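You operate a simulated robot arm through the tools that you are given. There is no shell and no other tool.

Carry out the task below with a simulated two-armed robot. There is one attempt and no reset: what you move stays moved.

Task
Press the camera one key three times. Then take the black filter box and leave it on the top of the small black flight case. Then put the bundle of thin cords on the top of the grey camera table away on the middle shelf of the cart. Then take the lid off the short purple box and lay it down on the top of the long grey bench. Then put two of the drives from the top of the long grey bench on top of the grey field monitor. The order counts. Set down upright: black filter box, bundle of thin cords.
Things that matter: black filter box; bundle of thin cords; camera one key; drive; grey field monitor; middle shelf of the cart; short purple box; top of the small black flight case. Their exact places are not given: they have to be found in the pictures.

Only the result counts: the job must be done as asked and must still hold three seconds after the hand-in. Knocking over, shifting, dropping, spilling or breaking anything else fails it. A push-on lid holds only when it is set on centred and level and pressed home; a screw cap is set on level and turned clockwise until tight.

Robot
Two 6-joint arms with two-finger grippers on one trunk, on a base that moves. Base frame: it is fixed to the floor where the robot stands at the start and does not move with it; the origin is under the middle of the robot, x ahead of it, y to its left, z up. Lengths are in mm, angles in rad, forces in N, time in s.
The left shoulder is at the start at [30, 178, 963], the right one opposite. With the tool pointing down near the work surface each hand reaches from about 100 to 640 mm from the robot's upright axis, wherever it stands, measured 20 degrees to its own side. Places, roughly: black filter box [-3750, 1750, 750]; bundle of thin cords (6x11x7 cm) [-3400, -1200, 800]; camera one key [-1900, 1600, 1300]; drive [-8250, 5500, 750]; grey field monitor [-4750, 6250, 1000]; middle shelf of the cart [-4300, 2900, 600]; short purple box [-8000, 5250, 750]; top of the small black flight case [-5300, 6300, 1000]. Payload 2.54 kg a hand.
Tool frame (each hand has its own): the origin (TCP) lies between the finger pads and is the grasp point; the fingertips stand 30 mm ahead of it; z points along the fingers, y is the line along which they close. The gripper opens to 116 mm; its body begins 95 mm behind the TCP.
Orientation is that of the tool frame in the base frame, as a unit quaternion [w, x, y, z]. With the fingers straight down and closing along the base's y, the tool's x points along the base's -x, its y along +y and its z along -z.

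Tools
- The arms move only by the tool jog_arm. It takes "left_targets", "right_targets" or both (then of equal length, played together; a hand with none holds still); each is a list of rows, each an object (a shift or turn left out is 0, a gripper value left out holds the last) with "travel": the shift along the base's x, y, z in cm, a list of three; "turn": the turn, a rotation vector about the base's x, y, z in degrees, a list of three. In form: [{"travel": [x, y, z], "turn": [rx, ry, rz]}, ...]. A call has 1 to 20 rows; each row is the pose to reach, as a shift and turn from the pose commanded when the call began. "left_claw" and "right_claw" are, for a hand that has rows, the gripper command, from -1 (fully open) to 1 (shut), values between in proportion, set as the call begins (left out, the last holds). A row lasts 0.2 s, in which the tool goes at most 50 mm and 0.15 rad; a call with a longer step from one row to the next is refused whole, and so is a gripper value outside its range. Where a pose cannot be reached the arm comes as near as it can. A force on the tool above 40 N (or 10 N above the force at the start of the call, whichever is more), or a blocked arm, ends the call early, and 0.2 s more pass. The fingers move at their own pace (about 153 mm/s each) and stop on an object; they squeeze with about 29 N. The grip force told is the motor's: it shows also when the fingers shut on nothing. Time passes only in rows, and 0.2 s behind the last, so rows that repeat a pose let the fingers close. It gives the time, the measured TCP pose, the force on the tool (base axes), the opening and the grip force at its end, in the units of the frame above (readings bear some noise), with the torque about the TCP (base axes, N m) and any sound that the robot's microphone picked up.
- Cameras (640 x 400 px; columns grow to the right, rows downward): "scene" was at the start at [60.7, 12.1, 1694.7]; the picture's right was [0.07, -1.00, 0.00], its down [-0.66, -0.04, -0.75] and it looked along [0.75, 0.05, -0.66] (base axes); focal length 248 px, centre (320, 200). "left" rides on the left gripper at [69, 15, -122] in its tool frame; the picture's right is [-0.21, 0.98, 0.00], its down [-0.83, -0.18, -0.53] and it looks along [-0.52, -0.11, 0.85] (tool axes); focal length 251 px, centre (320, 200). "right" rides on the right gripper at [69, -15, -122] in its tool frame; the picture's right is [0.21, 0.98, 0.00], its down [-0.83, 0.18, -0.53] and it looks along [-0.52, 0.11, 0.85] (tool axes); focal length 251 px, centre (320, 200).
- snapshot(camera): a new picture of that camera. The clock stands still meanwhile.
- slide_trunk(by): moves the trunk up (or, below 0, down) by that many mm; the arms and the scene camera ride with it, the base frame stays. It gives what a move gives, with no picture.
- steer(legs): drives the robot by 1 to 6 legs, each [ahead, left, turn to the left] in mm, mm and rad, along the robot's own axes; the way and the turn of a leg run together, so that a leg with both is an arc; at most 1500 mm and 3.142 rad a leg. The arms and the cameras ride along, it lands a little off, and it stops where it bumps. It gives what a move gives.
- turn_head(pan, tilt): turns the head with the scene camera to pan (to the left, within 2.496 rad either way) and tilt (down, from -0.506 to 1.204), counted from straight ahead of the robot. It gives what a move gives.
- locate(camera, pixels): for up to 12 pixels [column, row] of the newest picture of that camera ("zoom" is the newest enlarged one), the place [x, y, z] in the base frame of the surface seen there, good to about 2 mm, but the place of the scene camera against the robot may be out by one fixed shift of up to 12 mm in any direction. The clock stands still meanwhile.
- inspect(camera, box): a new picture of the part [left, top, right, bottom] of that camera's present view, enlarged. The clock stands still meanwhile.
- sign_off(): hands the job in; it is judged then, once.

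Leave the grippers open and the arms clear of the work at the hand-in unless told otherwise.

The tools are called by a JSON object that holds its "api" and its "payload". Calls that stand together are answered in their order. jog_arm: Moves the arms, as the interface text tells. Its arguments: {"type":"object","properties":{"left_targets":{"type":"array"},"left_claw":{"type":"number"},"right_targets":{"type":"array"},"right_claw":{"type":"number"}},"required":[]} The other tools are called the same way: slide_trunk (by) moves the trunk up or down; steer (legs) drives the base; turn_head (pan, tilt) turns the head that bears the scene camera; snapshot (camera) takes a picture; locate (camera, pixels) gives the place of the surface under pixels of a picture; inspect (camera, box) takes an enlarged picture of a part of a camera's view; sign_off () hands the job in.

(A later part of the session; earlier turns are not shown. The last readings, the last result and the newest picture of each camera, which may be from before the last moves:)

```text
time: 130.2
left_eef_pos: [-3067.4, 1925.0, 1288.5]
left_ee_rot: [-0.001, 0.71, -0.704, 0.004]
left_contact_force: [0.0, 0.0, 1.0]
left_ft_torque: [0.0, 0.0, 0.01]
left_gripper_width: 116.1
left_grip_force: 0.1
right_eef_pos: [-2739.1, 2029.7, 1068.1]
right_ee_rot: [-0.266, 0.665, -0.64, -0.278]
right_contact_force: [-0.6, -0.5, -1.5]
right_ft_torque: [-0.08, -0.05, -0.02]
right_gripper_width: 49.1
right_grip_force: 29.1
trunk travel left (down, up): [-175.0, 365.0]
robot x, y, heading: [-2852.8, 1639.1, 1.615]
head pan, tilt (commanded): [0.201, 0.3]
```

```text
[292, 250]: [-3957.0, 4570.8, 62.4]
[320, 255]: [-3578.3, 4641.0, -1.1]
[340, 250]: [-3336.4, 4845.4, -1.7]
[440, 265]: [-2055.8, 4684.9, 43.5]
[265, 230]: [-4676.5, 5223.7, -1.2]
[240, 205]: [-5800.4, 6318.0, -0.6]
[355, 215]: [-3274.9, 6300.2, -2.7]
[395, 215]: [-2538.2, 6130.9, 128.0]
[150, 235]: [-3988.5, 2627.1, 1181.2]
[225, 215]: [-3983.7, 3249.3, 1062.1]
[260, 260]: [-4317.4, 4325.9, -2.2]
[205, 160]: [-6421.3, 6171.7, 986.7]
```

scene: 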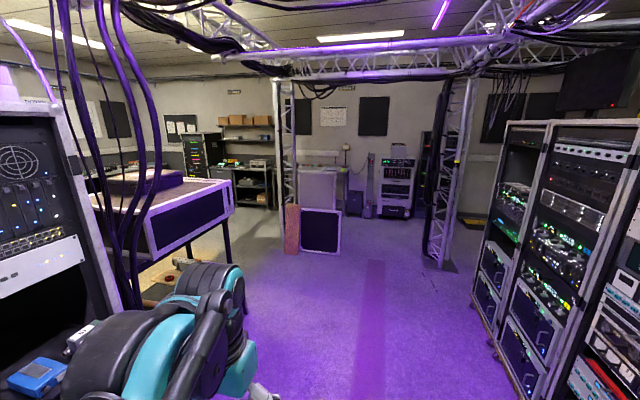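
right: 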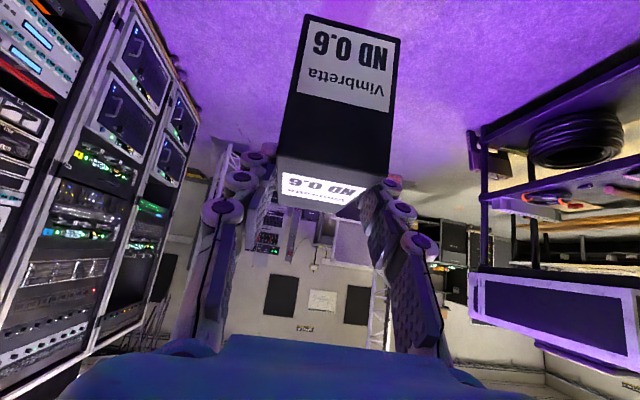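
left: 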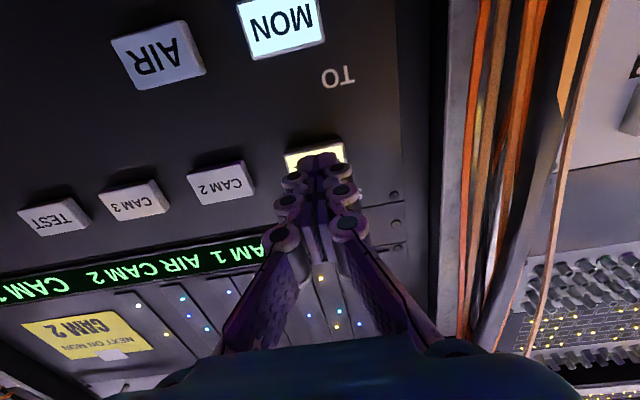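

Cart stands at x≈-3988, y≈2600–3250; a truss leg at about (-3957,4570). I'll drive ahead 2200 mm down the aisle, then look left.

{"api": "steer", "payload": {"legs": [[1100, 0, 0], [1050, 0, 0]]}}

{"api": "turn_head", "payload": {"pan": 0.9, "tilt": 0.35}}

{"api": "snapshot", "payload": {"camera": "scene"}}

{"api": "turn_head", "payload": {"pan": 1.8, "tilt": 0.5}}

{"api": "snapshot", "payload": {"camera": "scene"}}

```text
time: 140.8
left_eef_pos: [-3147.9, 4083.1, 1286.2]
left_ee_rot: [-0.001, 0.71, -0.704, 0.003]
left_contact_force: [0.7, 0.6, 0.6]
left_ft_torque: [-0.01, -0.02, 0.01]
left_gripper_width: 115.9
left_grip_force: 0.0
right_eef_pos: [-2818.2, 4187.5, 1067.3]
right_ee_rot: [-0.264, 0.666, -0.64, -0.278]
right_contact_force: [0.0, 0.7, -2.4]
right_ft_torque: [-0.03, 0.02, -0.01]
right_gripper_width: 49.4
right_grip_force: 29.2
trunk travel left (down, up): [-175.0, 365.0]
robot x, y, heading: [-2934.2, 3801.1, 1.606]
head pan, tilt (commanded): [0.201, 0.3]
```

```text
time: 141.9
left_eef_pos: [-3148.0, 4083.6, 1286.5]
left_ee_rot: [-0.002, 0.71, -0.704, 0.004]
left_contact_force: [-0.5, 0.3, 0.0]
left_ft_torque: [-0.04, -0.01, 0.01]
left_gripper_width: 115.9
left_grip_force: 0.1
right_eef_pos: [-2819.0, 4187.2, 1068.9]
right_ee_rot: [-0.265, 0.665, -0.64, -0.278]
right_contact_force: [0.0, -0.1, -1.4]
right_ft_torque: [-0.01, -0.01, 0.03]
right_gripper_width: 49.1
right_grip_force: 28.7
trunk travel left (down, up): [-175.0, 365.0]
robot x, y, heading: [-2933.1, 3796.3, 1.607]
head pan, tilt (commanded): [0.901, 0.351]
```

```text
taken
```

scene: 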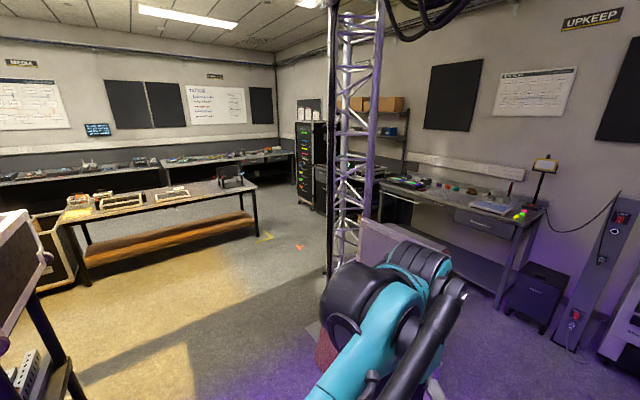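

```text
time: 143.1
left_eef_pos: [-3147.4, 4081.5, 1288.2]
left_ee_rot: [-0.001, 0.71, -0.704, 0.004]
left_contact_force: [0.2, 0.4, -0.5]
left_ft_torque: [-0.01, 0.03, -0.02]
left_gripper_width: 116.2
left_grip_force: 0.1
right_eef_pos: [-2818.9, 4187.0, 1068.6]
right_ee_rot: [-0.265, 0.665, -0.64, -0.278]
right_contact_force: [-0.2, 0.1, -1.5]
right_ft_torque: [-0.06, 0.01, -0.02]
right_gripper_width: 49.1
right_grip_force: 29.0
trunk travel left (down, up): [-175.0, 365.0]
robot x, y, heading: [-2936.5, 3798.5, 1.61]
head pan, tilt (commanded): [1.799, 0.499]
```

```text
taken
```

scene: 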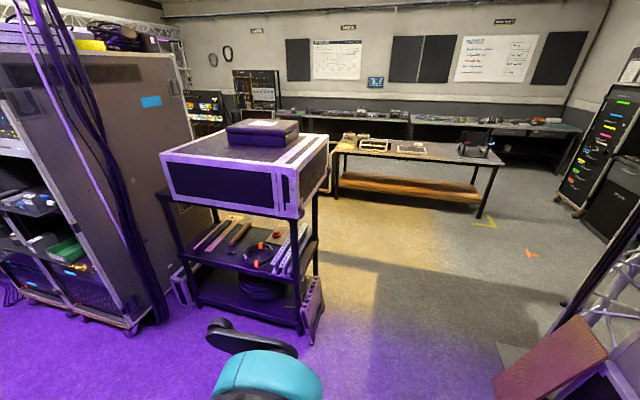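

The cart with three levels is on the left; the gap to its right leads to the far area. I'll locate the gap's boundaries.

{"api": "locate", "payload": {"camera": "scene", "pixels": [[500, 390], [560, 340], [310, 340], [320, 290], [325, 160], [480, 215], [345, 200], [295, 255], [215, 230], [505, 345], [575, 215], [600, 160]]}}

```text
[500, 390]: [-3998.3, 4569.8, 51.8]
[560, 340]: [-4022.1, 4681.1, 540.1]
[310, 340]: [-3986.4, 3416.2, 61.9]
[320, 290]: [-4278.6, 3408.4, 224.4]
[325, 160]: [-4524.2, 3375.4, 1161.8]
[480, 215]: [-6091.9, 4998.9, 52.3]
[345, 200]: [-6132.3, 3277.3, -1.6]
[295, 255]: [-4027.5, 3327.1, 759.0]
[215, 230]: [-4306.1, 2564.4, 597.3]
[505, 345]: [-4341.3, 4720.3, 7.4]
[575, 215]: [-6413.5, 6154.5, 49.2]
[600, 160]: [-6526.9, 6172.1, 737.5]
```

The gap is y≈3420–4550 at x≈-4000. I'll turn left to face -x, strafe to y≈3985 and drive through to x≈-4700.

{"api": "steer", "payload": {"legs": [[0, 0, 1.535], [0, -180, 0], [1000, 0, 0], [800, 0, 0]]}}

{"api": "turn_head", "payload": {"pan": -1.2, "tilt": 0.35}}

{"api": "snapshot", "payload": {"camera": "scene"}}

```text
time: 157.0
left_eef_pos: [-5024.5, 3806.9, 1286.8]
left_ee_rot: [-0.003, 1.0, -0.023, 0.002]
left_contact_force: [0.3, 0.8, -0.1]
left_ft_torque: [-0.01, 0.01, 0.0]
left_gripper_width: 115.8
left_grip_force: 0.0
right_eef_pos: [-5110.0, 4139.6, 1067.3]
right_ee_rot: [-0.002, 0.923, -0.009, -0.384]
right_contact_force: [-0.3, -0.1, -2.2]
right_ft_torque: [-0.03, -0.07, 0.02]
right_gripper_width: 49.2
right_grip_force: 29.2
trunk travel left (down, up): [-175.0, 365.0]
robot x, y, heading: [-4725.3, 4003.5, 3.128]
head pan, tilt (commanded): [1.799, 0.499]
```

```text
time: 159.6
left_eef_pos: [-5022.9, 3804.9, 1287.3]
left_ee_rot: [-0.003, 1.0, -0.024, 0.002]
left_contact_force: [0.1, -1.1, -1.0]
left_ft_torque: [0.0, 0.0, 0.0]
left_gripper_width: 116.1
left_grip_force: 0.1
right_eef_pos: [-5109.5, 4139.5, 1067.8]
right_ee_rot: [-0.001, 0.923, -0.009, -0.384]
right_contact_force: [-0.8, 0.2, -1.1]
right_ft_torque: [0.0, 0.0, 0.0]
right_gripper_width: 49.2
right_grip_force: 29.2
trunk travel left (down, up): [-175.0, 365.0]
robot x, y, heading: [-4726.0, 4001.1, 3.127]
head pan, tilt (commanded): [-1.201, 0.351]
```

```text
taken
```

scene: 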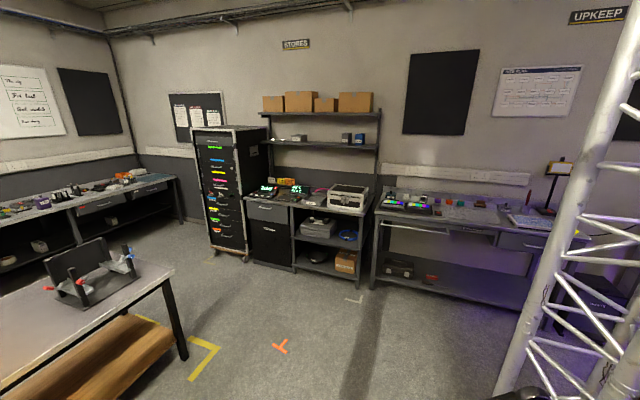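

I see the STORES unit with items on its counter. Zooming in.

{"api": "inspect", "payload": {"camera": "scene", "box": [240, 120, 400, 220]}}

{"api": "inspect", "payload": {"camera": "scene", "box": [370, 150, 590, 260]}}

```text
4.00 times, centred on (320, 170) of scene
```

zoom: 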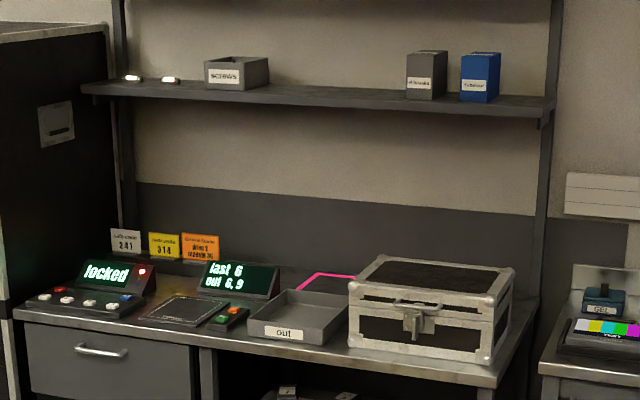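

```text
2.91 times, centred on (480, 205) of scene
```

zoom: 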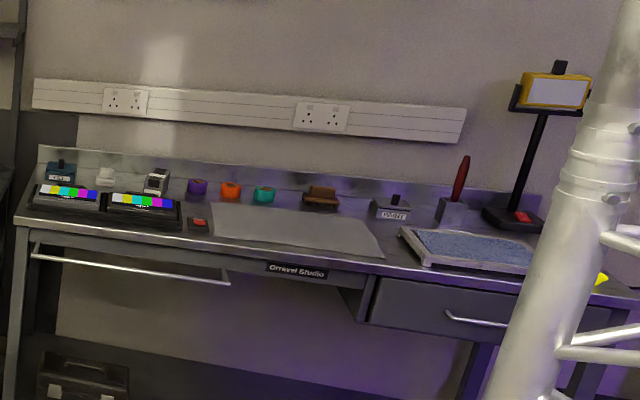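

The small black flight case is on the STORES counter at zoom (430,300). I'll refresh the zoom and locate its top corners and the counter.

{"api": "inspect", "payload": {"camera": "scene", "box": [320, 170, 400, 220]}}

{"api": "locate", "payload": {"camera": "zoom", "pixels": [[225, 150], [120, 190], [150, 130], [335, 160], [290, 220], [220, 165], [60, 340], [300, 380], [150, 270], [345, 330], [420, 300], [540, 200]]}}

```text
8.00 times, centred on (360, 195) of scene
```

zoom: 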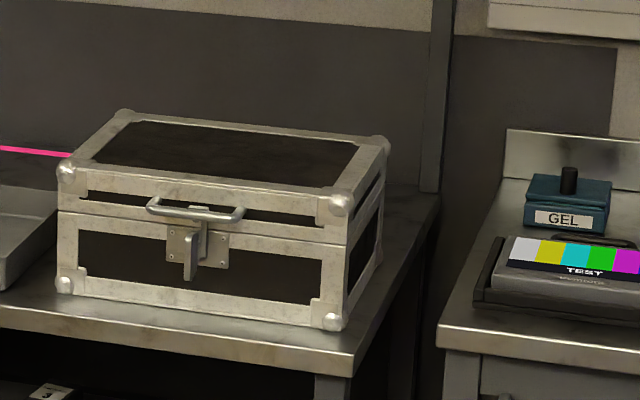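

```text
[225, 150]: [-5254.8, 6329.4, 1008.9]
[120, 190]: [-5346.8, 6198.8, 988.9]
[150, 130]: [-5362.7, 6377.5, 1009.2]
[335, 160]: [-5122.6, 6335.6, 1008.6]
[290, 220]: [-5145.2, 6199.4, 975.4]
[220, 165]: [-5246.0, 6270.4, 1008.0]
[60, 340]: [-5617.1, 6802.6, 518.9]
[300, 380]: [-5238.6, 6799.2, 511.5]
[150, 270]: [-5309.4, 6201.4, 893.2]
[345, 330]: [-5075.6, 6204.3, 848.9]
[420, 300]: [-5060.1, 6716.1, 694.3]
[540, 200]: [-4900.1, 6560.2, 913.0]
```

Case top is at z≈1009, spanning about x -5420..-5090, y 6205..6440. I'll turn to face +y, drive diagonally to about (-5380,5450), staying clear of the truss and table.

{"api": "steer", "payload": {"legs": [[0, 0, -1.556], [1000, 650, 0], [420, 0, 0]]}}

{"api": "turn_head", "payload": {"pan": 0.0, "tilt": 0.6}}

{"api": "snapshot", "payload": {"camera": "scene"}}

```text
time: 171.7
left_eef_pos: [-5491.2, 5774.6, 1287.5]
left_ee_rot: [0.001, -0.683, 0.731, -0.004]
left_contact_force: [-0.1, 0.0, 0.4]
left_ft_torque: [-0.03, -0.01, -0.02]
left_gripper_width: 116.1
left_grip_force: 0.0
right_eef_pos: [-5156.3, 5851.1, 1068.1]
right_ee_rot: [0.275, -0.64, 0.666, 0.267]
right_contact_force: [-0.9, 0.4, -0.4]
right_ft_torque: [-0.08, -0.01, -0.03]
right_gripper_width: 49.3
right_grip_force: 28.5
trunk travel left (down, up): [-175.0, 365.0]
robot x, y, heading: [-5297.1, 5470.9, 1.533]
head pan, tilt (commanded): [-1.201, 0.351]
```

```text
time: 173.1
left_eef_pos: [-5491.4, 5772.2, 1287.2]
left_ee_rot: [0.001, -0.683, 0.731, -0.004]
left_contact_force: [-0.2, 0.7, 0.0]
left_ft_torque: [0.02, 0.0, 0.0]
left_gripper_width: 116.1
left_grip_force: 0.1
right_eef_pos: [-5156.2, 5850.9, 1067.2]
right_ee_rot: [0.276, -0.64, 0.666, 0.268]
right_contact_force: [0.0, -0.5, -1.3]
right_ft_torque: [-0.02, 0.02, 0.01]
right_gripper_width: 49.1
right_grip_force: 29.4
trunk travel left (down, up): [-175.0, 365.0]
robot x, y, heading: [-5296.4, 5473.3, 1.534]
head pan, tilt (commanded): [0.0, 0.6]
```

```text
taken
```

scene: 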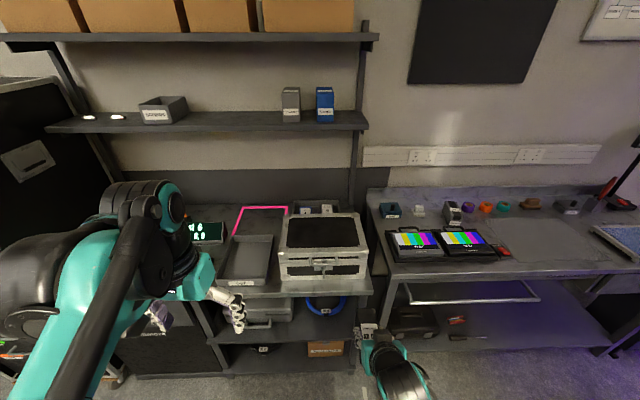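

The flight case top is at (322,232) px. I'll zoom in to measure the case top and check it's empty.

{"api": "inspect", "payload": {"camera": "scene", "box": [260, 190, 400, 290]}}

{"api": "locate", "payload": {"camera": "zoom", "pixels": [[130, 120], [430, 120], [110, 270], [470, 265], [280, 190], [100, 290], [490, 290], [280, 270], [290, 330], [60, 395], [480, 395], [300, 100]]}}

```text
4.00 times, centred on (330, 240) of scene
```

zoom: 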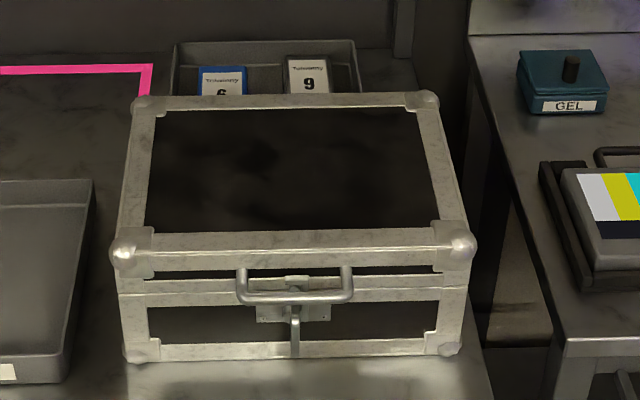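

```text
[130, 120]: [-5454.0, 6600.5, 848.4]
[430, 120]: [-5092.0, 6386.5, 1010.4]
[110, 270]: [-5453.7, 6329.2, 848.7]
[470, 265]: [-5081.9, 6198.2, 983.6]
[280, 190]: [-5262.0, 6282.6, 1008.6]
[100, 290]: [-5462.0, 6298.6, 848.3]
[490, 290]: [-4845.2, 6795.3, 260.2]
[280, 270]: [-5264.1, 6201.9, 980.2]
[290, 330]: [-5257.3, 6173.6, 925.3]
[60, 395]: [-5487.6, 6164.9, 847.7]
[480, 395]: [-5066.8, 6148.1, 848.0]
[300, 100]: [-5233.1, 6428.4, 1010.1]
```

Case top is empty: x -5430..-5080, y 6210..6430, z≈1009. I'll raise the held box 90 mm, then drive closer (ahead 265, left 100).

{"api": "jog_arm", "payload": {"right_targets": [{"travel": [0, 0, 3]}, {"travel": [0, 0, 6]}, {"travel": [0, 0, 9]}]}}

{"api": "steer", "payload": {"legs": [[265, 105, 0.037]]}}

{"api": "snapshot", "payload": {"camera": "right"}}

```text
time: 173.9
left_eef_pos: [-5491.8, 5771.8, 1287.3]
left_ee_rot: [0.001, -0.683, 0.731, -0.004]
left_contact_force: [0.4, -0.3, 0.0]
left_ft_torque: [0.02, 0.02, -0.01]
left_gripper_width: 115.9
left_grip_force: 0.0
right_eef_pos: [-5155.4, 5848.9, 1158.3]
right_ee_rot: [0.276, -0.64, 0.665, 0.268]
right_contact_force: [0.8, -0.1, -1.3]
right_ft_torque: [-0.03, 0.02, 0.0]
right_gripper_width: 49.2
right_grip_force: 28.8
trunk travel left (down, up): [-175.0, 365.0]
robot x, y, heading: [-5299.2, 5473.0, 1.531]
head pan, tilt (commanded): [0.0, 0.6]
```

```text
time: 175.9
left_eef_pos: [-5600.5, 6032.0, 1287.4]
left_ee_rot: [0.001, -0.694, 0.72, -0.004]
left_contact_force: [0.5, 0.4, -0.9]
left_ft_torque: [-0.09, 0.01, 0.03]
left_gripper_width: 116.2
left_grip_force: 0.1
right_eef_pos: [-5268.4, 6122.8, 1157.1]
right_ee_rot: [0.272, -0.651, 0.655, 0.271]
right_contact_force: [0.4, 0.0, -1.9]
right_ft_torque: [-0.01, -0.01, 0.03]
right_gripper_width: 49.2
right_grip_force: 29.0
trunk travel left (down, up): [-175.0, 365.0]
robot x, y, heading: [-5403.0, 5734.8, 1.561]
head pan, tilt (commanded): [0.0, 0.6]
```

```text
taken
```

right: 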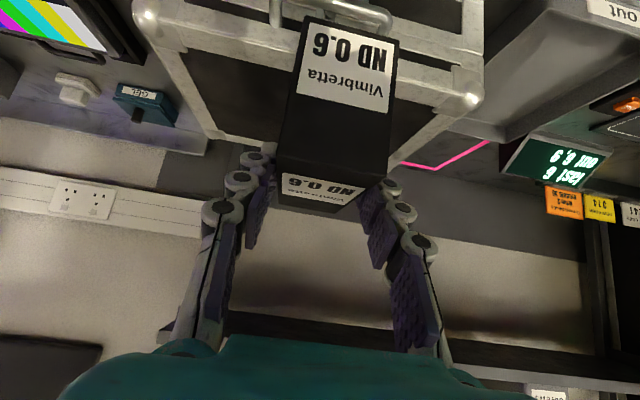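

The box is held above and in front of the case. I'll measure the box in hand and the case top with this camera.

{"api": "inspect", "payload": {"camera": "right", "box": [120, 0, 500, 225]}}

{"api": "locate", "payload": {"camera": "zoom", "pixels": [[380, 40], [350, 250], [340, 300], [345, 325], [270, 240], [455, 265], [120, 130], [50, 30], [590, 165], [200, 220], [160, 100], [560, 190]]}}

```text
1.68 times, centred on (310, 112) of right
```

zoom: 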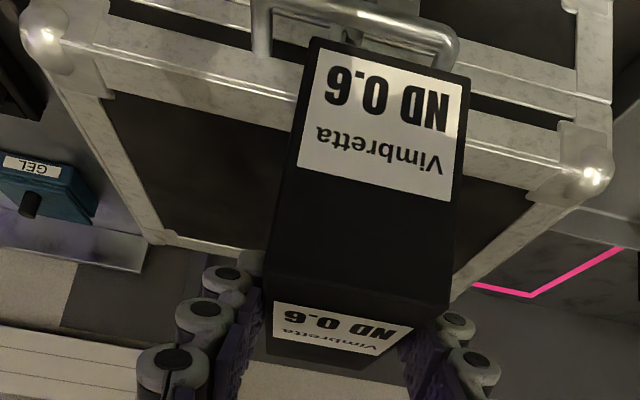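

```text
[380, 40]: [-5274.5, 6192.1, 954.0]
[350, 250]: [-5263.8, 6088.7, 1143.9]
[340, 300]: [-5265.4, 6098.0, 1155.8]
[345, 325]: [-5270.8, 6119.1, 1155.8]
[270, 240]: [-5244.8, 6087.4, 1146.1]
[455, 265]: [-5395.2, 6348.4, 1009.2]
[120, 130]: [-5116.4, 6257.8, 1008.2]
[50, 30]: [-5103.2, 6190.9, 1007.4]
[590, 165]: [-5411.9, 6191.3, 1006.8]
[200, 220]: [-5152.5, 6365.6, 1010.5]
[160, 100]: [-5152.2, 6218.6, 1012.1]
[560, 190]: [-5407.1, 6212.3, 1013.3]
```

The box bottom is ≈67 mm above the case top. Target TCP (-5258,6302). I'll move forward over the case first.

{"api": "jog_arm", "payload": {"right_targets": [{"travel": [0.2, 3.6, 0]}, {"travel": [0.4, 7.2, 0]}, {"travel": [0.6, 10.8, 0]}, {"travel": [0.8, 14.4, 0]}, {"travel": [1.0, 17.9, 0]}]}}

{"api": "snapshot", "payload": {"camera": "right"}}

{"api": "snapshot", "payload": {"camera": "scene"}}

```text
time: 177.1
left_eef_pos: [-5599.8, 6034.4, 1285.5]
left_ee_rot: [0.001, -0.695, 0.719, -0.003]
left_contact_force: [0.8, 0.9, 0.1]
left_ft_torque: [-0.06, 0.03, 0.01]
left_gripper_width: 116.0
left_grip_force: 0.1
right_eef_pos: [-5255.8, 6303.3, 1157.2]
right_ee_rot: [0.271, -0.651, 0.655, 0.271]
right_contact_force: [0.8, -0.2, -1.9]
right_ft_torque: [-0.05, 0.01, 0.01]
right_gripper_width: 49.3
right_grip_force: 28.8
trunk travel left (down, up): [-175.0, 365.0]
robot x, y, heading: [-5402.3, 5737.5, 1.568]
head pan, tilt (commanded): [0.0, 0.6]
```

```text
taken
```

right: 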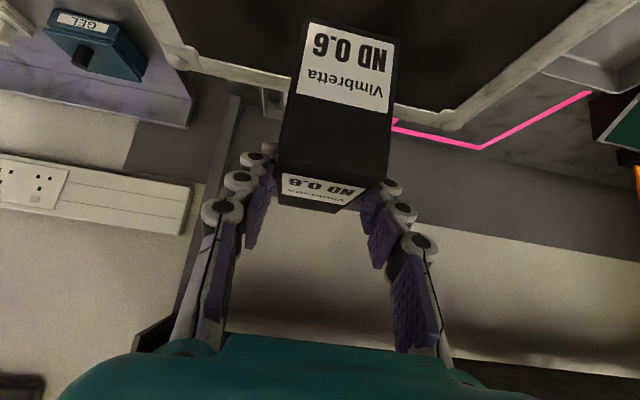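

```text
taken
```

scene: 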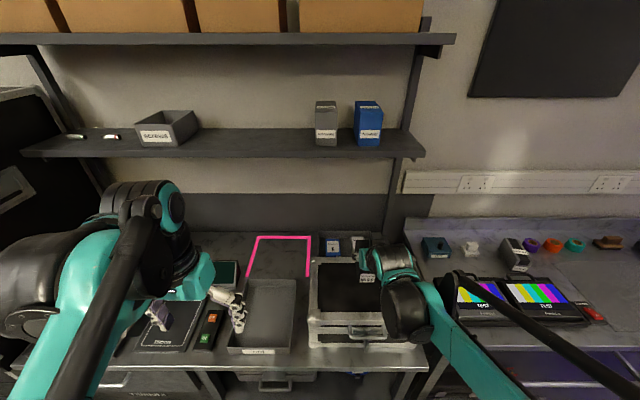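

The box is above the case. Descend 55 mm, then 3 mm steps until contact.

{"api": "jog_arm", "payload": {"right_targets": [{"travel": [0, 0, -2.5]}, {"travel": [0, 0, -5]}, {"travel": [0, 0, -5.8]}, {"travel": [0, 0, -6.1]}]}}

{"api": "inspect", "payload": {"camera": "right", "box": [200, 0, 480, 225]}}

```text
time: 178.1
left_eef_pos: [-5600.6, 6031.0, 1287.5]
left_ee_rot: [0.002, -0.694, 0.72, -0.003]
left_contact_force: [-0.1, 0.0, 0.0]
left_ft_torque: [-0.02, 0.02, 0.02]
left_gripper_width: 116.0
left_grip_force: 0.0
right_eef_pos: [-5256.3, 6299.6, 1095.7]
right_ee_rot: [0.271, -0.651, 0.654, 0.272]
right_contact_force: [-0.5, 1.0, -1.3]
right_ft_torque: [-0.04, 0.01, -0.02]
right_gripper_width: 49.6
right_grip_force: 29.0
trunk travel left (down, up): [-175.0, 365.0]
robot x, y, heading: [-5398.6, 5740.8, 1.566]
head pan, tilt (commanded): [0.0, 0.6]
```

```text
1.78 times, centred on (340, 112) of right
```

zoom: 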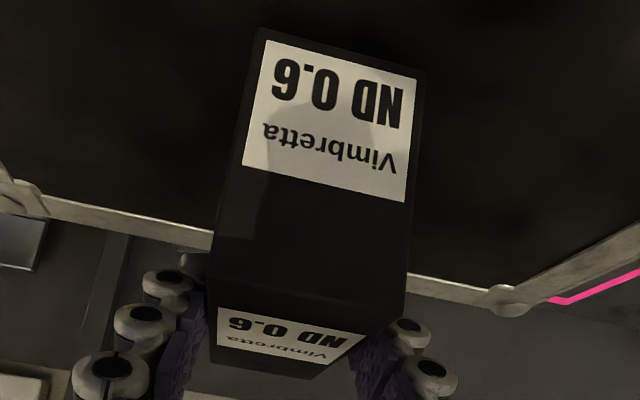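

Still about 8–10 mm to go. Descend in 1.5 mm steps, watching force.

{"api": "jog_arm", "payload": {"right_targets": [{"travel": [0, 0, -0.3]}, {"travel": [0, 0, -0.5]}, {"travel": [0, 0, -0.65]}, {"travel": [0, 0, -0.8]}]}}

```text
time: 179.1
left_eef_pos: [-5599.7, 6031.8, 1287.7]
left_ee_rot: [0.001, -0.695, 0.719, -0.004]
left_contact_force: [-0.5, -0.1, -0.2]
left_ft_torque: [0.01, 0.03, 0.01]
left_gripper_width: 116.1
left_grip_force: 0.0
right_eef_pos: [-5259.1, 6300.7, 1088.2]
right_ee_rot: [0.27, -0.652, 0.654, 0.272]
right_contact_force: [-0.2, -0.1, -1.4]
right_ft_torque: [-0.06, 0.0, 0.01]
right_gripper_width: 49.1
right_grip_force: 29.1
trunk travel left (down, up): [-175.0, 365.0]
robot x, y, heading: [-5397.3, 5734.2, 1.563]
head pan, tilt (commanded): [0.0, 0.6]
```

No contact yet. Continue in 1 mm steps.

{"api": "jog_arm", "payload": {"right_targets": [{"travel": [0, 0, -0.1]}, {"travel": [0, 0, -0.2]}, {"travel": [0, 0, -0.3]}]}}

```text
time: 179.9
left_eef_pos: [-5599.5, 6031.2, 1287.3]
left_ee_rot: [0.003, -0.694, 0.72, -0.003]
left_contact_force: [0.8, 0.0, -0.8]
left_ft_torque: [0.04, 0.02, -0.02]
left_gripper_width: 116.2
left_grip_force: 0.1
right_eef_pos: [-5258.1, 6300.9, 1086.6]
right_ee_rot: [0.272, -0.651, 0.654, 0.273]
right_contact_force: [0.7, 3.1, 10.8]
right_ft_torque: [0.17, -0.39, 0.01]
right_gripper_width: 49.1
right_grip_force: 29.1
trunk travel left (down, up): [-175.0, 365.0]
robot x, y, heading: [-5397.7, 5739.7, 1.561]
head pan, tilt (commanded): [0.0, 0.6]
```

Contact felt (10.8 N up). Release: open the right gripper.

{"api": "jog_arm", "payload": {"right_targets": [{"travel": [0, 0, 0.1]}, {"travel": [0, 0, 0.1]}, {"travel": [0, 0, 0.1]}], "right_claw": -0.4}}

{"api": "inspect", "payload": {"camera": "right", "box": [200, 0, 480, 225]}}

{"api": "locate", "payload": {"camera": "zoom", "pixels": [[335, 100], [310, 240], [290, 325], [275, 345], [330, 60], [500, 150]]}}

```text
time: 180.7
left_eef_pos: [-5600.3, 6031.6, 1287.3]
left_ee_rot: [0.001, -0.695, 0.719, -0.003]
left_contact_force: [0.2, 0.4, -1.2]
left_ft_torque: [0.0, 0.0, 0.01]
left_gripper_width: 116.0
left_grip_force: 0.0
right_eef_pos: [-5257.6, 6301.1, 1088.0]
right_ee_rot: [0.271, -0.651, 0.654, 0.272]
right_contact_force: [0.0, 0.4, 0.0]
right_ft_torque: [0.01, -0.01, 0.02]
right_gripper_width: 81.1
right_grip_force: 0.1
trunk travel left (down, up): [-175.0, 365.0]
robot x, y, heading: [-5399.1, 5738.3, 1.568]
head pan, tilt (commanded): [0.0, 0.6]
```

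```text
1.78 times, centred on (340, 112) of right
```

zoom: 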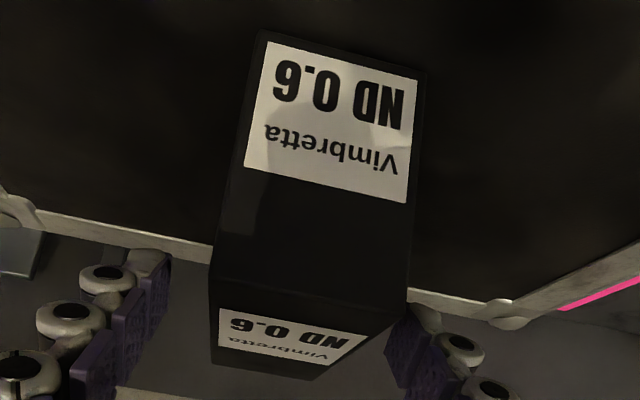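

```text
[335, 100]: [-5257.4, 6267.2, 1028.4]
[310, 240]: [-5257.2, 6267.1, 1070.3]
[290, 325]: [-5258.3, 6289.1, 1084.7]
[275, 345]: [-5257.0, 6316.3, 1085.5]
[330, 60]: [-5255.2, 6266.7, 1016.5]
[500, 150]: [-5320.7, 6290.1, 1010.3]
```

The box stands upright on the case at (-5257, 6318). I'll retreat the hand back and up along its axis.

{"api": "jog_arm", "payload": {"right_targets": [{"travel": [0, -1.5, 1.5]}, {"travel": [0, -4, 4]}, {"travel": [0, -7, 7]}, {"travel": [0, -10, 10]}, {"travel": [0, -13, 12]}, {"travel": [0, -17, 12]}]}}

{"api": "snapshot", "payload": {"camera": "scene"}}

```text
time: 182.1
left_eef_pos: [-5599.7, 6029.3, 1287.8]
left_ee_rot: [0.001, -0.695, 0.719, -0.002]
left_contact_force: [0.2, -0.9, -0.2]
left_ft_torque: [0.05, 0.0, 0.02]
left_gripper_width: 115.9
left_grip_force: 0.1
right_eef_pos: [-5258.1, 6129.0, 1207.3]
right_ee_rot: [0.271, -0.651, 0.655, 0.273]
right_contact_force: [0.0, -0.2, -0.8]
right_ft_torque: [0.0, -0.02, 0.01]
right_gripper_width: 81.1
right_grip_force: 0.0
trunk travel left (down, up): [-175.0, 365.0]
robot x, y, heading: [-5401.4, 5739.9, 1.568]
head pan, tilt (commanded): [0.0, 0.6]
```

```text
taken
```

scene: 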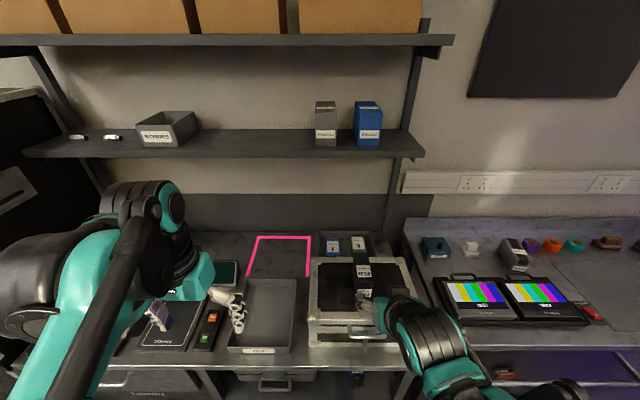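

The filter box stands on the case. Before leaving I'll zoom on the two field monitors for later.

{"api": "inspect", "payload": {"camera": "scene", "box": [420, 230, 620, 355]}}

{"api": "locate", "payload": {"camera": "zoom", "pixels": [[70, 170], [250, 170], [60, 260], [300, 250], [150, 200], [390, 200], [320, 170], [500, 230], [180, 280], [430, 280], [560, 260], [200, 330]]}}

```text
3.20 times, centred on (520, 292) of scene
```

zoom: 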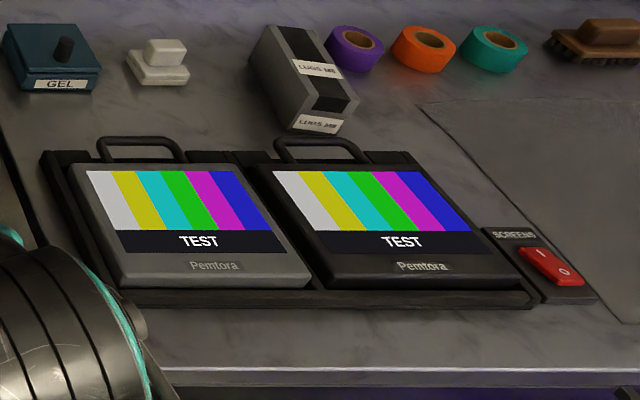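

```text
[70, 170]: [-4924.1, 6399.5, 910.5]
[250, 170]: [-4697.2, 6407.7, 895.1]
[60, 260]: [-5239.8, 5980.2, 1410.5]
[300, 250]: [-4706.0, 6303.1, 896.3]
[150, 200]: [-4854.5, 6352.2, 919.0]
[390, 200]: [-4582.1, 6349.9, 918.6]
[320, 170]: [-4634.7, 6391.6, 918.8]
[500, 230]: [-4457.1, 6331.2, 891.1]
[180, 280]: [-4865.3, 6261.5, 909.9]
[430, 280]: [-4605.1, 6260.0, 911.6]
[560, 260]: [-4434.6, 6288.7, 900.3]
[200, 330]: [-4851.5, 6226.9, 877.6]
```

The grey field monitor is the left one: screen top z≈919, x≈-4930..-4720, y≈6265..6400. Now I back off 700 mm, and set the right tool upright again.

{"api": "steer", "payload": {"legs": [[-700, 0, 0]]}}

{"api": "jog_arm", "payload": {"right_targets": [{"travel": [0, 0, 1], "turn": [-7.5, 0, 0]}, {"travel": [0, 0, 2], "turn": [-15, 0, 0]}, {"travel": [0, 0, 3], "turn": [-22.5, 0, 0]}, {"travel": [0, 0, 4], "turn": [-30, 0, 0]}, {"travel": [0, 0, 5], "turn": [-37.5, 0, 0]}, {"travel": [0, 0, 6], "turn": [-45, 0, 0]}], "right_claw": -1}}

{"api": "steer", "payload": {"legs": [[0, 0, -1.566], [700, -1040, 0]]}}

```text
time: 185.9
left_eef_pos: [-5605.6, 5340.8, 1288.7]
left_ee_rot: [0.002, -0.686, 0.728, -0.004]
left_contact_force: [0.2, -0.1, 0.1]
left_ft_torque: [0.06, -0.01, -0.01]
left_gripper_width: 115.8
left_grip_force: 0.0
right_eef_pos: [-5260.1, 5431.6, 1206.5]
right_ee_rot: [0.274, -0.643, 0.662, 0.269]
right_contact_force: [-0.4, 0.3, 1.3]
right_ft_torque: [0.02, 0.0, -0.01]
right_gripper_width: 81.1
right_grip_force: 0.0
trunk travel left (down, up): [-175.0, 365.0]
robot x, y, heading: [-5410.9, 5043.4, 1.541]
head pan, tilt (commanded): [0.0, 0.6]
```

```text
time: 187.3
left_eef_pos: [-5604.1, 5342.4, 1287.6]
left_ee_rot: [0.001, -0.686, 0.727, -0.004]
left_contact_force: [0.3, -0.1, -0.5]
left_ft_torque: [-0.04, 0.03, 0.0]
left_gripper_width: 115.9
left_grip_force: 0.0
right_eef_pos: [-5261.0, 5431.4, 1265.3]
right_ee_rot: [0.006, -0.699, 0.715, -0.007]
right_contact_force: [0.0, 0.0, 0.5]
right_ft_torque: [0.02, 0.01, 0.01]
right_gripper_width: 115.9
right_grip_force: 0.1
trunk travel left (down, up): [-175.0, 365.0]
robot x, y, heading: [-5408.0, 5045.4, 1.542]
head pan, tilt (commanded): [0.0, 0.6]
```

```text
time: 197.4
left_eef_pos: [-4427.1, 4190.1, 1287.5]
left_ee_rot: [-0.002, 0.03, 1.0, -0.004]
left_contact_force: [-0.6, -0.1, 0.2]
left_ft_torque: [-0.02, 0.04, 0.01]
left_gripper_width: 115.8
left_grip_force: 0.0
right_eef_pos: [-4337.5, 3846.1, 1266.5]
right_ee_rot: [0.002, 0.013, 1.0, -0.009]
right_contact_force: [-0.4, -0.8, 0.7]
right_ft_torque: [0.01, 0.02, 0.0]
right_gripper_width: 115.8
right_grip_force: 0.0
trunk travel left (down, up): [-175.0, 365.0]
robot x, y, heading: [-4727.9, 3997.9, -0.031]
head pan, tilt (commanded): [0.0, 0.6]
```

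I'm at the gap. I'll glance right at the cart to see its middle shelf from this side.

{"api": "turn_head", "payload": {"pan": -1.0, "tilt": 0.6}}

{"api": "snapshot", "payload": {"camera": "scene"}}

```text
time: 198.7
left_eef_pos: [-4426.0, 4191.0, 1287.6]
left_ee_rot: [-0.002, 0.031, 1.0, -0.004]
left_contact_force: [0.5, -0.1, 0.1]
left_ft_torque: [0.0, 0.01, -0.01]
left_gripper_width: 115.8
left_grip_force: 0.1
right_eef_pos: [-4338.2, 3846.8, 1266.9]
right_ee_rot: [0.002, 0.012, 1.0, -0.009]
right_contact_force: [0.4, -1.1, 0.7]
right_ft_torque: [0.01, -0.02, -0.03]
right_gripper_width: 116.1
right_grip_force: 0.1
trunk travel left (down, up): [-175.0, 365.0]
robot x, y, heading: [-4725.6, 3998.6, -0.036]
head pan, tilt (commanded): [-1.0, 0.6]
```

```text
taken
```

scene: 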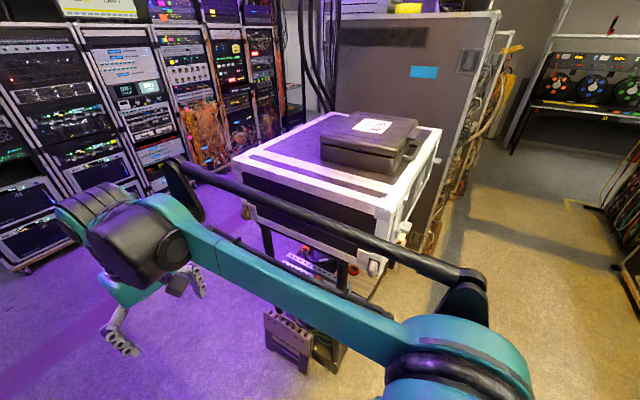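

The west side is cluttered; I'll use the aisle again: ahead 1830 mm, turn right to -y, then down the aisle to y≈-300.

{"api": "steer", "payload": {"legs": [[1000, 0, 0], [830, 0, 0], [0, 0, -1.535], [1450, 0, 0], [1450, 0, 0]]}}

{"api": "turn_head", "payload": {"pan": 0.0, "tilt": 0.5}}

{"api": "snapshot", "payload": {"camera": "scene"}}

```text
time: 224.9
left_eef_pos: [-2735.2, 764.3, 1287.1]
left_ee_rot: [-0.004, 0.719, 0.695, -0.001]
left_contact_force: [0.3, -0.6, -0.3]
left_ft_torque: [0.01, -0.02, 0.02]
left_gripper_width: 115.8
left_grip_force: 0.1
right_eef_pos: [-3077.6, 667.9, 1266.2]
right_ee_rot: [-0.005, 0.707, 0.708, -0.008]
right_contact_force: [1.0, 0.2, -0.2]
right_ft_torque: [-0.02, 0.02, 0.0]
right_gripper_width: 115.8
right_grip_force: 0.0
trunk travel left (down, up): [-175.0, 365.0]
robot x, y, heading: [-2937.2, 1056.2, -1.575]
head pan, tilt (commanded): [-1.0, 0.6]
```

```text
time: 226.2
left_eef_pos: [-2735.1, 764.7, 1286.6]
left_ee_rot: [-0.004, 0.719, 0.695, 0.0]
left_contact_force: [-0.2, -0.3, 1.3]
left_ft_torque: [-0.01, -0.02, 0.03]
left_gripper_width: 115.9
left_grip_force: 0.0
right_eef_pos: [-3077.8, 667.7, 1266.5]
right_ee_rot: [-0.005, 0.706, 0.708, -0.008]
right_contact_force: [0.4, -0.1, 0.1]
right_ft_torque: [0.0, -0.01, 0.02]
right_gripper_width: 115.8
right_grip_force: 0.1
trunk travel left (down, up): [-175.0, 365.0]
robot x, y, heading: [-2934.6, 1059.4, -1.574]
head pan, tilt (commanded): [0.0, 0.499]
```

```text
taken
```

scene: 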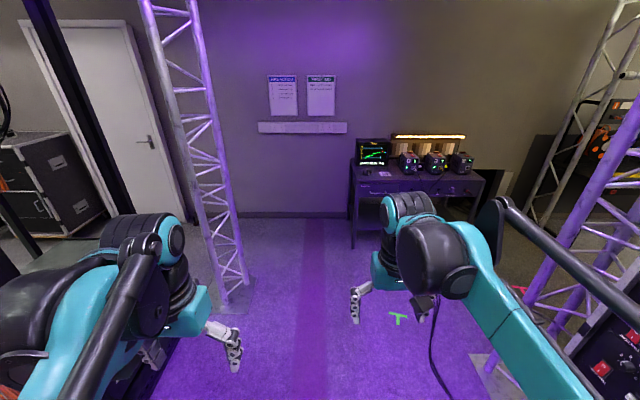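

The camera table is ahead right. I'll drive on 1100 mm and strafe right 250 mm, then zoom in.

{"api": "steer", "payload": {"legs": [[1050, -200, 0]]}}

{"api": "snapshot", "payload": {"camera": "scene"}}

{"api": "inspect", "payload": {"camera": "scene", "box": [320, 100, 520, 225]}}

```text
time: 231.8
left_eef_pos: [-2942.9, -308.5, 1287.8]
left_ee_rot: [-0.003, 0.72, 0.694, -0.001]
left_contact_force: [-0.5, 0.3, -0.2]
left_ft_torque: [0.01, 0.0, -0.03]
left_gripper_width: 116.2
left_grip_force: 0.1
right_eef_pos: [-3286.1, -406.8, 1266.6]
right_ee_rot: [-0.005, 0.706, 0.708, -0.007]
right_contact_force: [0.7, -0.7, 0.6]
right_ft_torque: [0.04, 0.01, 0.01]
right_gripper_width: 116.0
right_grip_force: 0.0
trunk travel left (down, up): [-175.0, 365.0]
robot x, y, heading: [-3140.5, -12.3, -1.574]
head pan, tilt (commanded): [0.0, 0.499]
```

```text
taken
```

scene: 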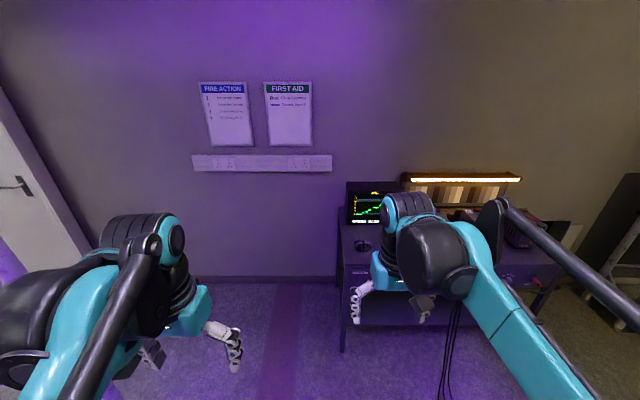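

```text
3.20 times, centred on (420, 162) of scene
```

zoom: 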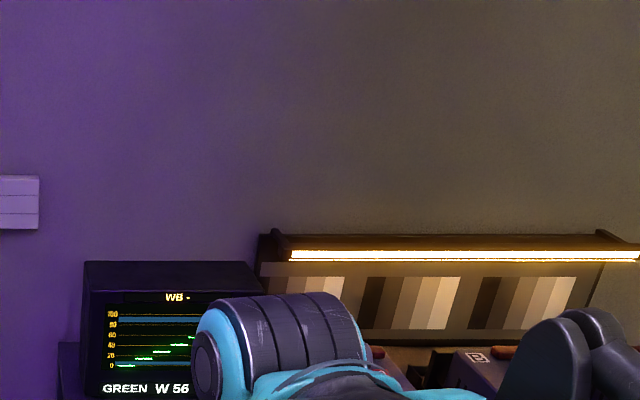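

Something dark lies on the table at (363,245). Zooming there.

{"api": "inspect", "payload": {"camera": "scene", "box": [330, 210, 410, 260]}}

{"api": "locate", "payload": {"camera": "zoom", "pixels": [[260, 275], [225, 275], [295, 275], [200, 320], [330, 320], [100, 300], [400, 300], [100, 390]]}}

```text
8.00 times, centred on (370, 235) of scene
```

zoom: 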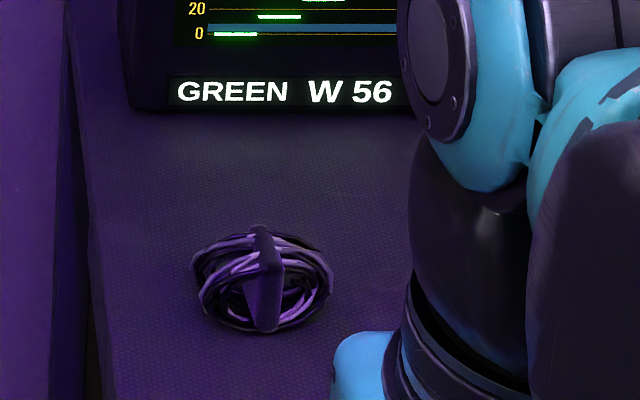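

```text
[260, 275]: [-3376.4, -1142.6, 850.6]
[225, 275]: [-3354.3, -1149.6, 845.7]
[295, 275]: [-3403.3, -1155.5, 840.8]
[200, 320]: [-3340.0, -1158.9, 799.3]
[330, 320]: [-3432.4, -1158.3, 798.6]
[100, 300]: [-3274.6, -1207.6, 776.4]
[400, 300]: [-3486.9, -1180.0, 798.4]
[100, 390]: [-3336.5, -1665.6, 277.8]
```

A coiled bundle with a tie strap sits at about (-3376,-1155), table top z≈798.5. I'll strafe right 260 mm so it lies between the arms and view the whole table.

{"api": "steer", "payload": {"legs": [[0, -280, 0]]}}

{"api": "turn_head", "payload": {"pan": 0.0, "tilt": 0.7}}

{"api": "snapshot", "payload": {"camera": "scene"}}

{"api": "inspect", "payload": {"camera": "scene", "box": [240, 120, 440, 245]}}

```text
time: 233.8
left_eef_pos: [-3222.2, -308.0, 1288.4]
left_ee_rot: [-0.002, 0.721, 0.693, -0.001]
left_contact_force: [0.0, -0.4, 0.7]
left_ft_torque: [0.01, -0.01, -0.03]
left_gripper_width: 116.1
left_grip_force: 0.0
right_eef_pos: [-3564.4, -402.9, 1266.4]
right_ee_rot: [-0.005, 0.707, 0.707, -0.008]
right_contact_force: [0.1, -0.3, -0.5]
right_ft_torque: [-0.01, -0.03, -0.01]
right_gripper_width: 116.0
right_grip_force: 0.1
trunk travel left (down, up): [-175.0, 365.0]
robot x, y, heading: [-3420.5, -12.0, -1.581]
head pan, tilt (commanded): [0.0, 0.499]
```

```text
time: 234.5
left_eef_pos: [-3220.4, -306.4, 1287.1]
left_ee_rot: [-0.003, 0.72, 0.694, -0.001]
left_contact_force: [0.9, -0.6, 0.1]
left_ft_torque: [-0.01, -0.03, 0.01]
left_gripper_width: 116.0
left_grip_force: 0.2
right_eef_pos: [-3563.5, -403.1, 1266.3]
right_ee_rot: [-0.004, 0.707, 0.708, -0.008]
right_contact_force: [-0.1, 0.5, -0.1]
right_ft_torque: [0.03, 0.02, -0.02]
right_gripper_width: 115.9
right_grip_force: 0.1
trunk travel left (down, up): [-175.0, 365.0]
robot x, y, heading: [-3421.9, -13.0, -1.58]
head pan, tilt (commanded): [0.0, 0.7]
```

```text
taken
```

scene: 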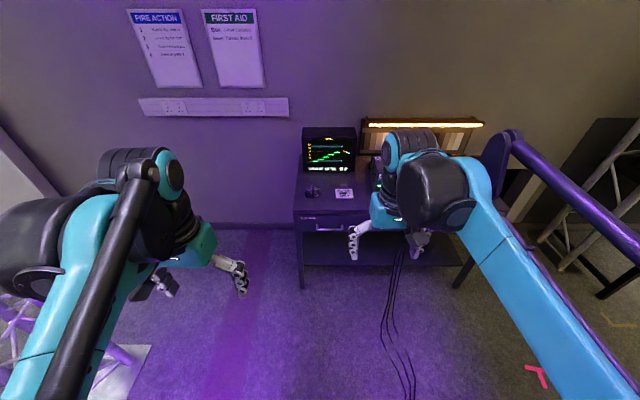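

```text
3.20 times, centred on (340, 182) of scene
```

zoom: 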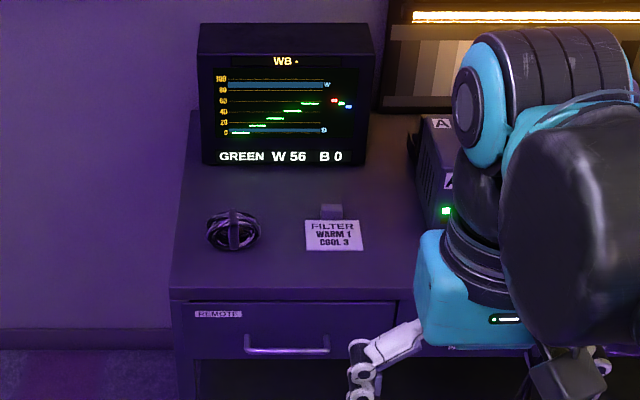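

The bundle is at zoom (233,230), with a FILTER card to its right. Cables run on the floor at (390,330); I'll locate these.

{"api": "locate", "payload": {"camera": "scene", "pixels": [[384, 325], [412, 390], [300, 285], [312, 192], [343, 192], [300, 215], [465, 270], [395, 270]]}}

```text
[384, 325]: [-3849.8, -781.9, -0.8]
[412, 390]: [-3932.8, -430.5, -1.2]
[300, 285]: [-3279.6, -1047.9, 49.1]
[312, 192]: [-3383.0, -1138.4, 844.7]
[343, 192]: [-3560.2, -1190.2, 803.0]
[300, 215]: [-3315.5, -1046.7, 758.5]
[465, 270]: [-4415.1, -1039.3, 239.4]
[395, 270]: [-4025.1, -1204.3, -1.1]
```

Floor cables are at x≈-3850..-3930, clear of me. I'll check the wrist cameras' views of the bundle.

{"api": "snapshot", "payload": {"camera": "left"}}

{"api": "snapshot", "payload": {"camera": "right"}}

```text
taken
```

left: 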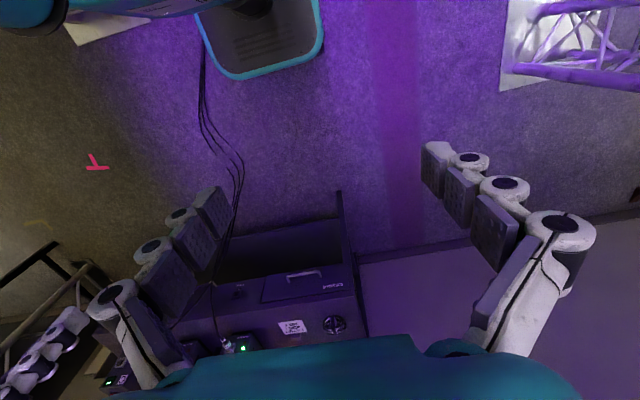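

```text
taken
```

right: 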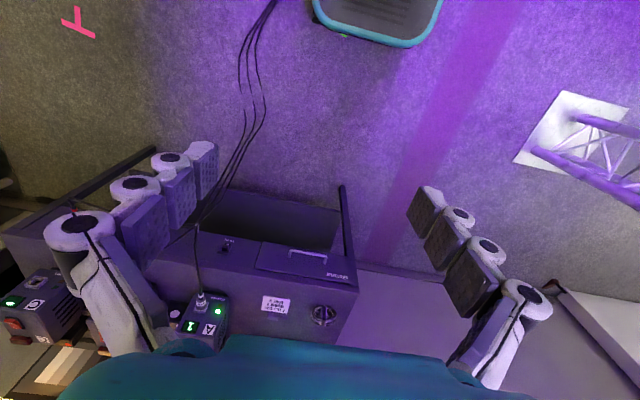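

The robot's base rim is visible in these views; I'll locate its outline to know my footprint.

{"api": "locate", "payload": {"camera": "left", "pixels": [[240, 76], [318, 55], [208, 45], [280, 74], [335, 325], [510, 80], [205, 15], [200, 40]]}}

{"api": "inspect", "payload": {"camera": "left", "box": [260, 260, 400, 347]}}

```text
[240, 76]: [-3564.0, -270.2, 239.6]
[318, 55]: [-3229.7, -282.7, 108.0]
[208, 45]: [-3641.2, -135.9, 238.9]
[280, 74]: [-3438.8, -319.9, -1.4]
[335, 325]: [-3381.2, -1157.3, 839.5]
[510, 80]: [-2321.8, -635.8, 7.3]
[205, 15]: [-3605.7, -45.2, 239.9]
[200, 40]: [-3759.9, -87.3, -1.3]
```

```text
4.57 times, centred on (330, 304) of left
```

zoom: 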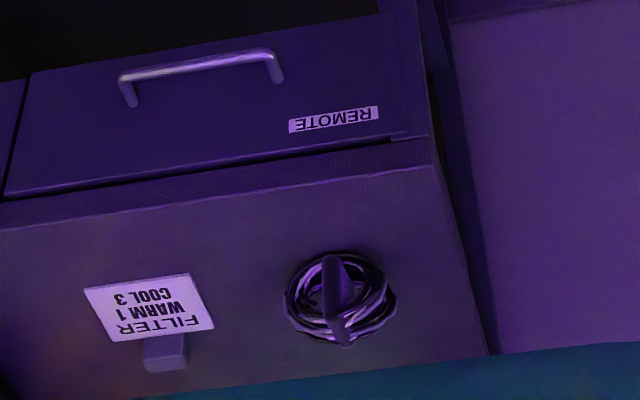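

My base is about 440 mm wide and reaches ~300 mm ahead of the axis. The bundle (11 cm along x, 6 cm along y) is best gripped across y with the tool facing -x. I'll move to (-2900,-500), turn to -x, then back into the passage at about (-2420,-1080).

{"api": "steer", "payload": {"legs": [[490, 520, 0], [0, 0, -1.56], [-480, 577, 0]]}}

{"api": "turn_head", "payload": {"pan": 0.1, "tilt": 0.55}}

{"api": "snapshot", "payload": {"camera": "scene"}}

```text
time: 245.9
left_eef_pos: [-2713.6, -1289.8, 1288.6]
left_ee_rot: [-0.005, 1.0, -0.013, 0.001]
left_contact_force: [-0.3, 0.6, 0.5]
left_ft_torque: [0.03, -0.01, 0.02]
left_gripper_width: 115.8
left_grip_force: 0.1
right_eef_pos: [-2813.7, -948.5, 1267.1]
right_ee_rot: [-0.008, 1.0, 0.004, -0.002]
right_contact_force: [-0.2, -0.3, -0.7]
right_ft_torque: [0.0, 0.01, -0.01]
right_gripper_width: 115.8
right_grip_force: 0.0
trunk travel left (down, up): [-175.0, 365.0]
robot x, y, heading: [-2419.3, -1087.8, -3.139]
head pan, tilt (commanded): [0.0, 0.7]
```

```text
time: 246.6
left_eef_pos: [-2712.9, -1291.1, 1287.9]
left_ee_rot: [-0.003, 1.0, -0.014, 0.002]
left_contact_force: [0.7, 0.8, -0.6]
left_ft_torque: [-0.01, 0.0, 0.03]
left_gripper_width: 116.1
left_grip_force: 0.1
right_eef_pos: [-2812.7, -949.4, 1265.8]
right_ee_rot: [-0.009, 1.0, 0.004, -0.002]
right_contact_force: [-0.4, -0.1, -0.4]
right_ft_torque: [-0.01, -0.04, -0.01]
right_gripper_width: 116.0
right_grip_force: 0.1
trunk travel left (down, up): [-175.0, 365.0]
robot x, y, heading: [-2423.8, -1082.5, -3.143]
head pan, tilt (commanded): [0.099, 0.55]
```

```text
taken
```

scene: 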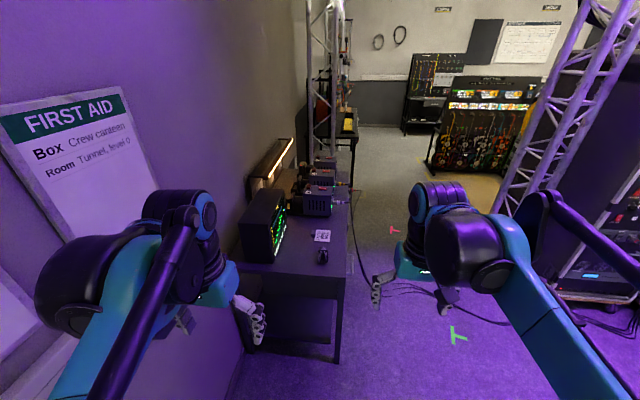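

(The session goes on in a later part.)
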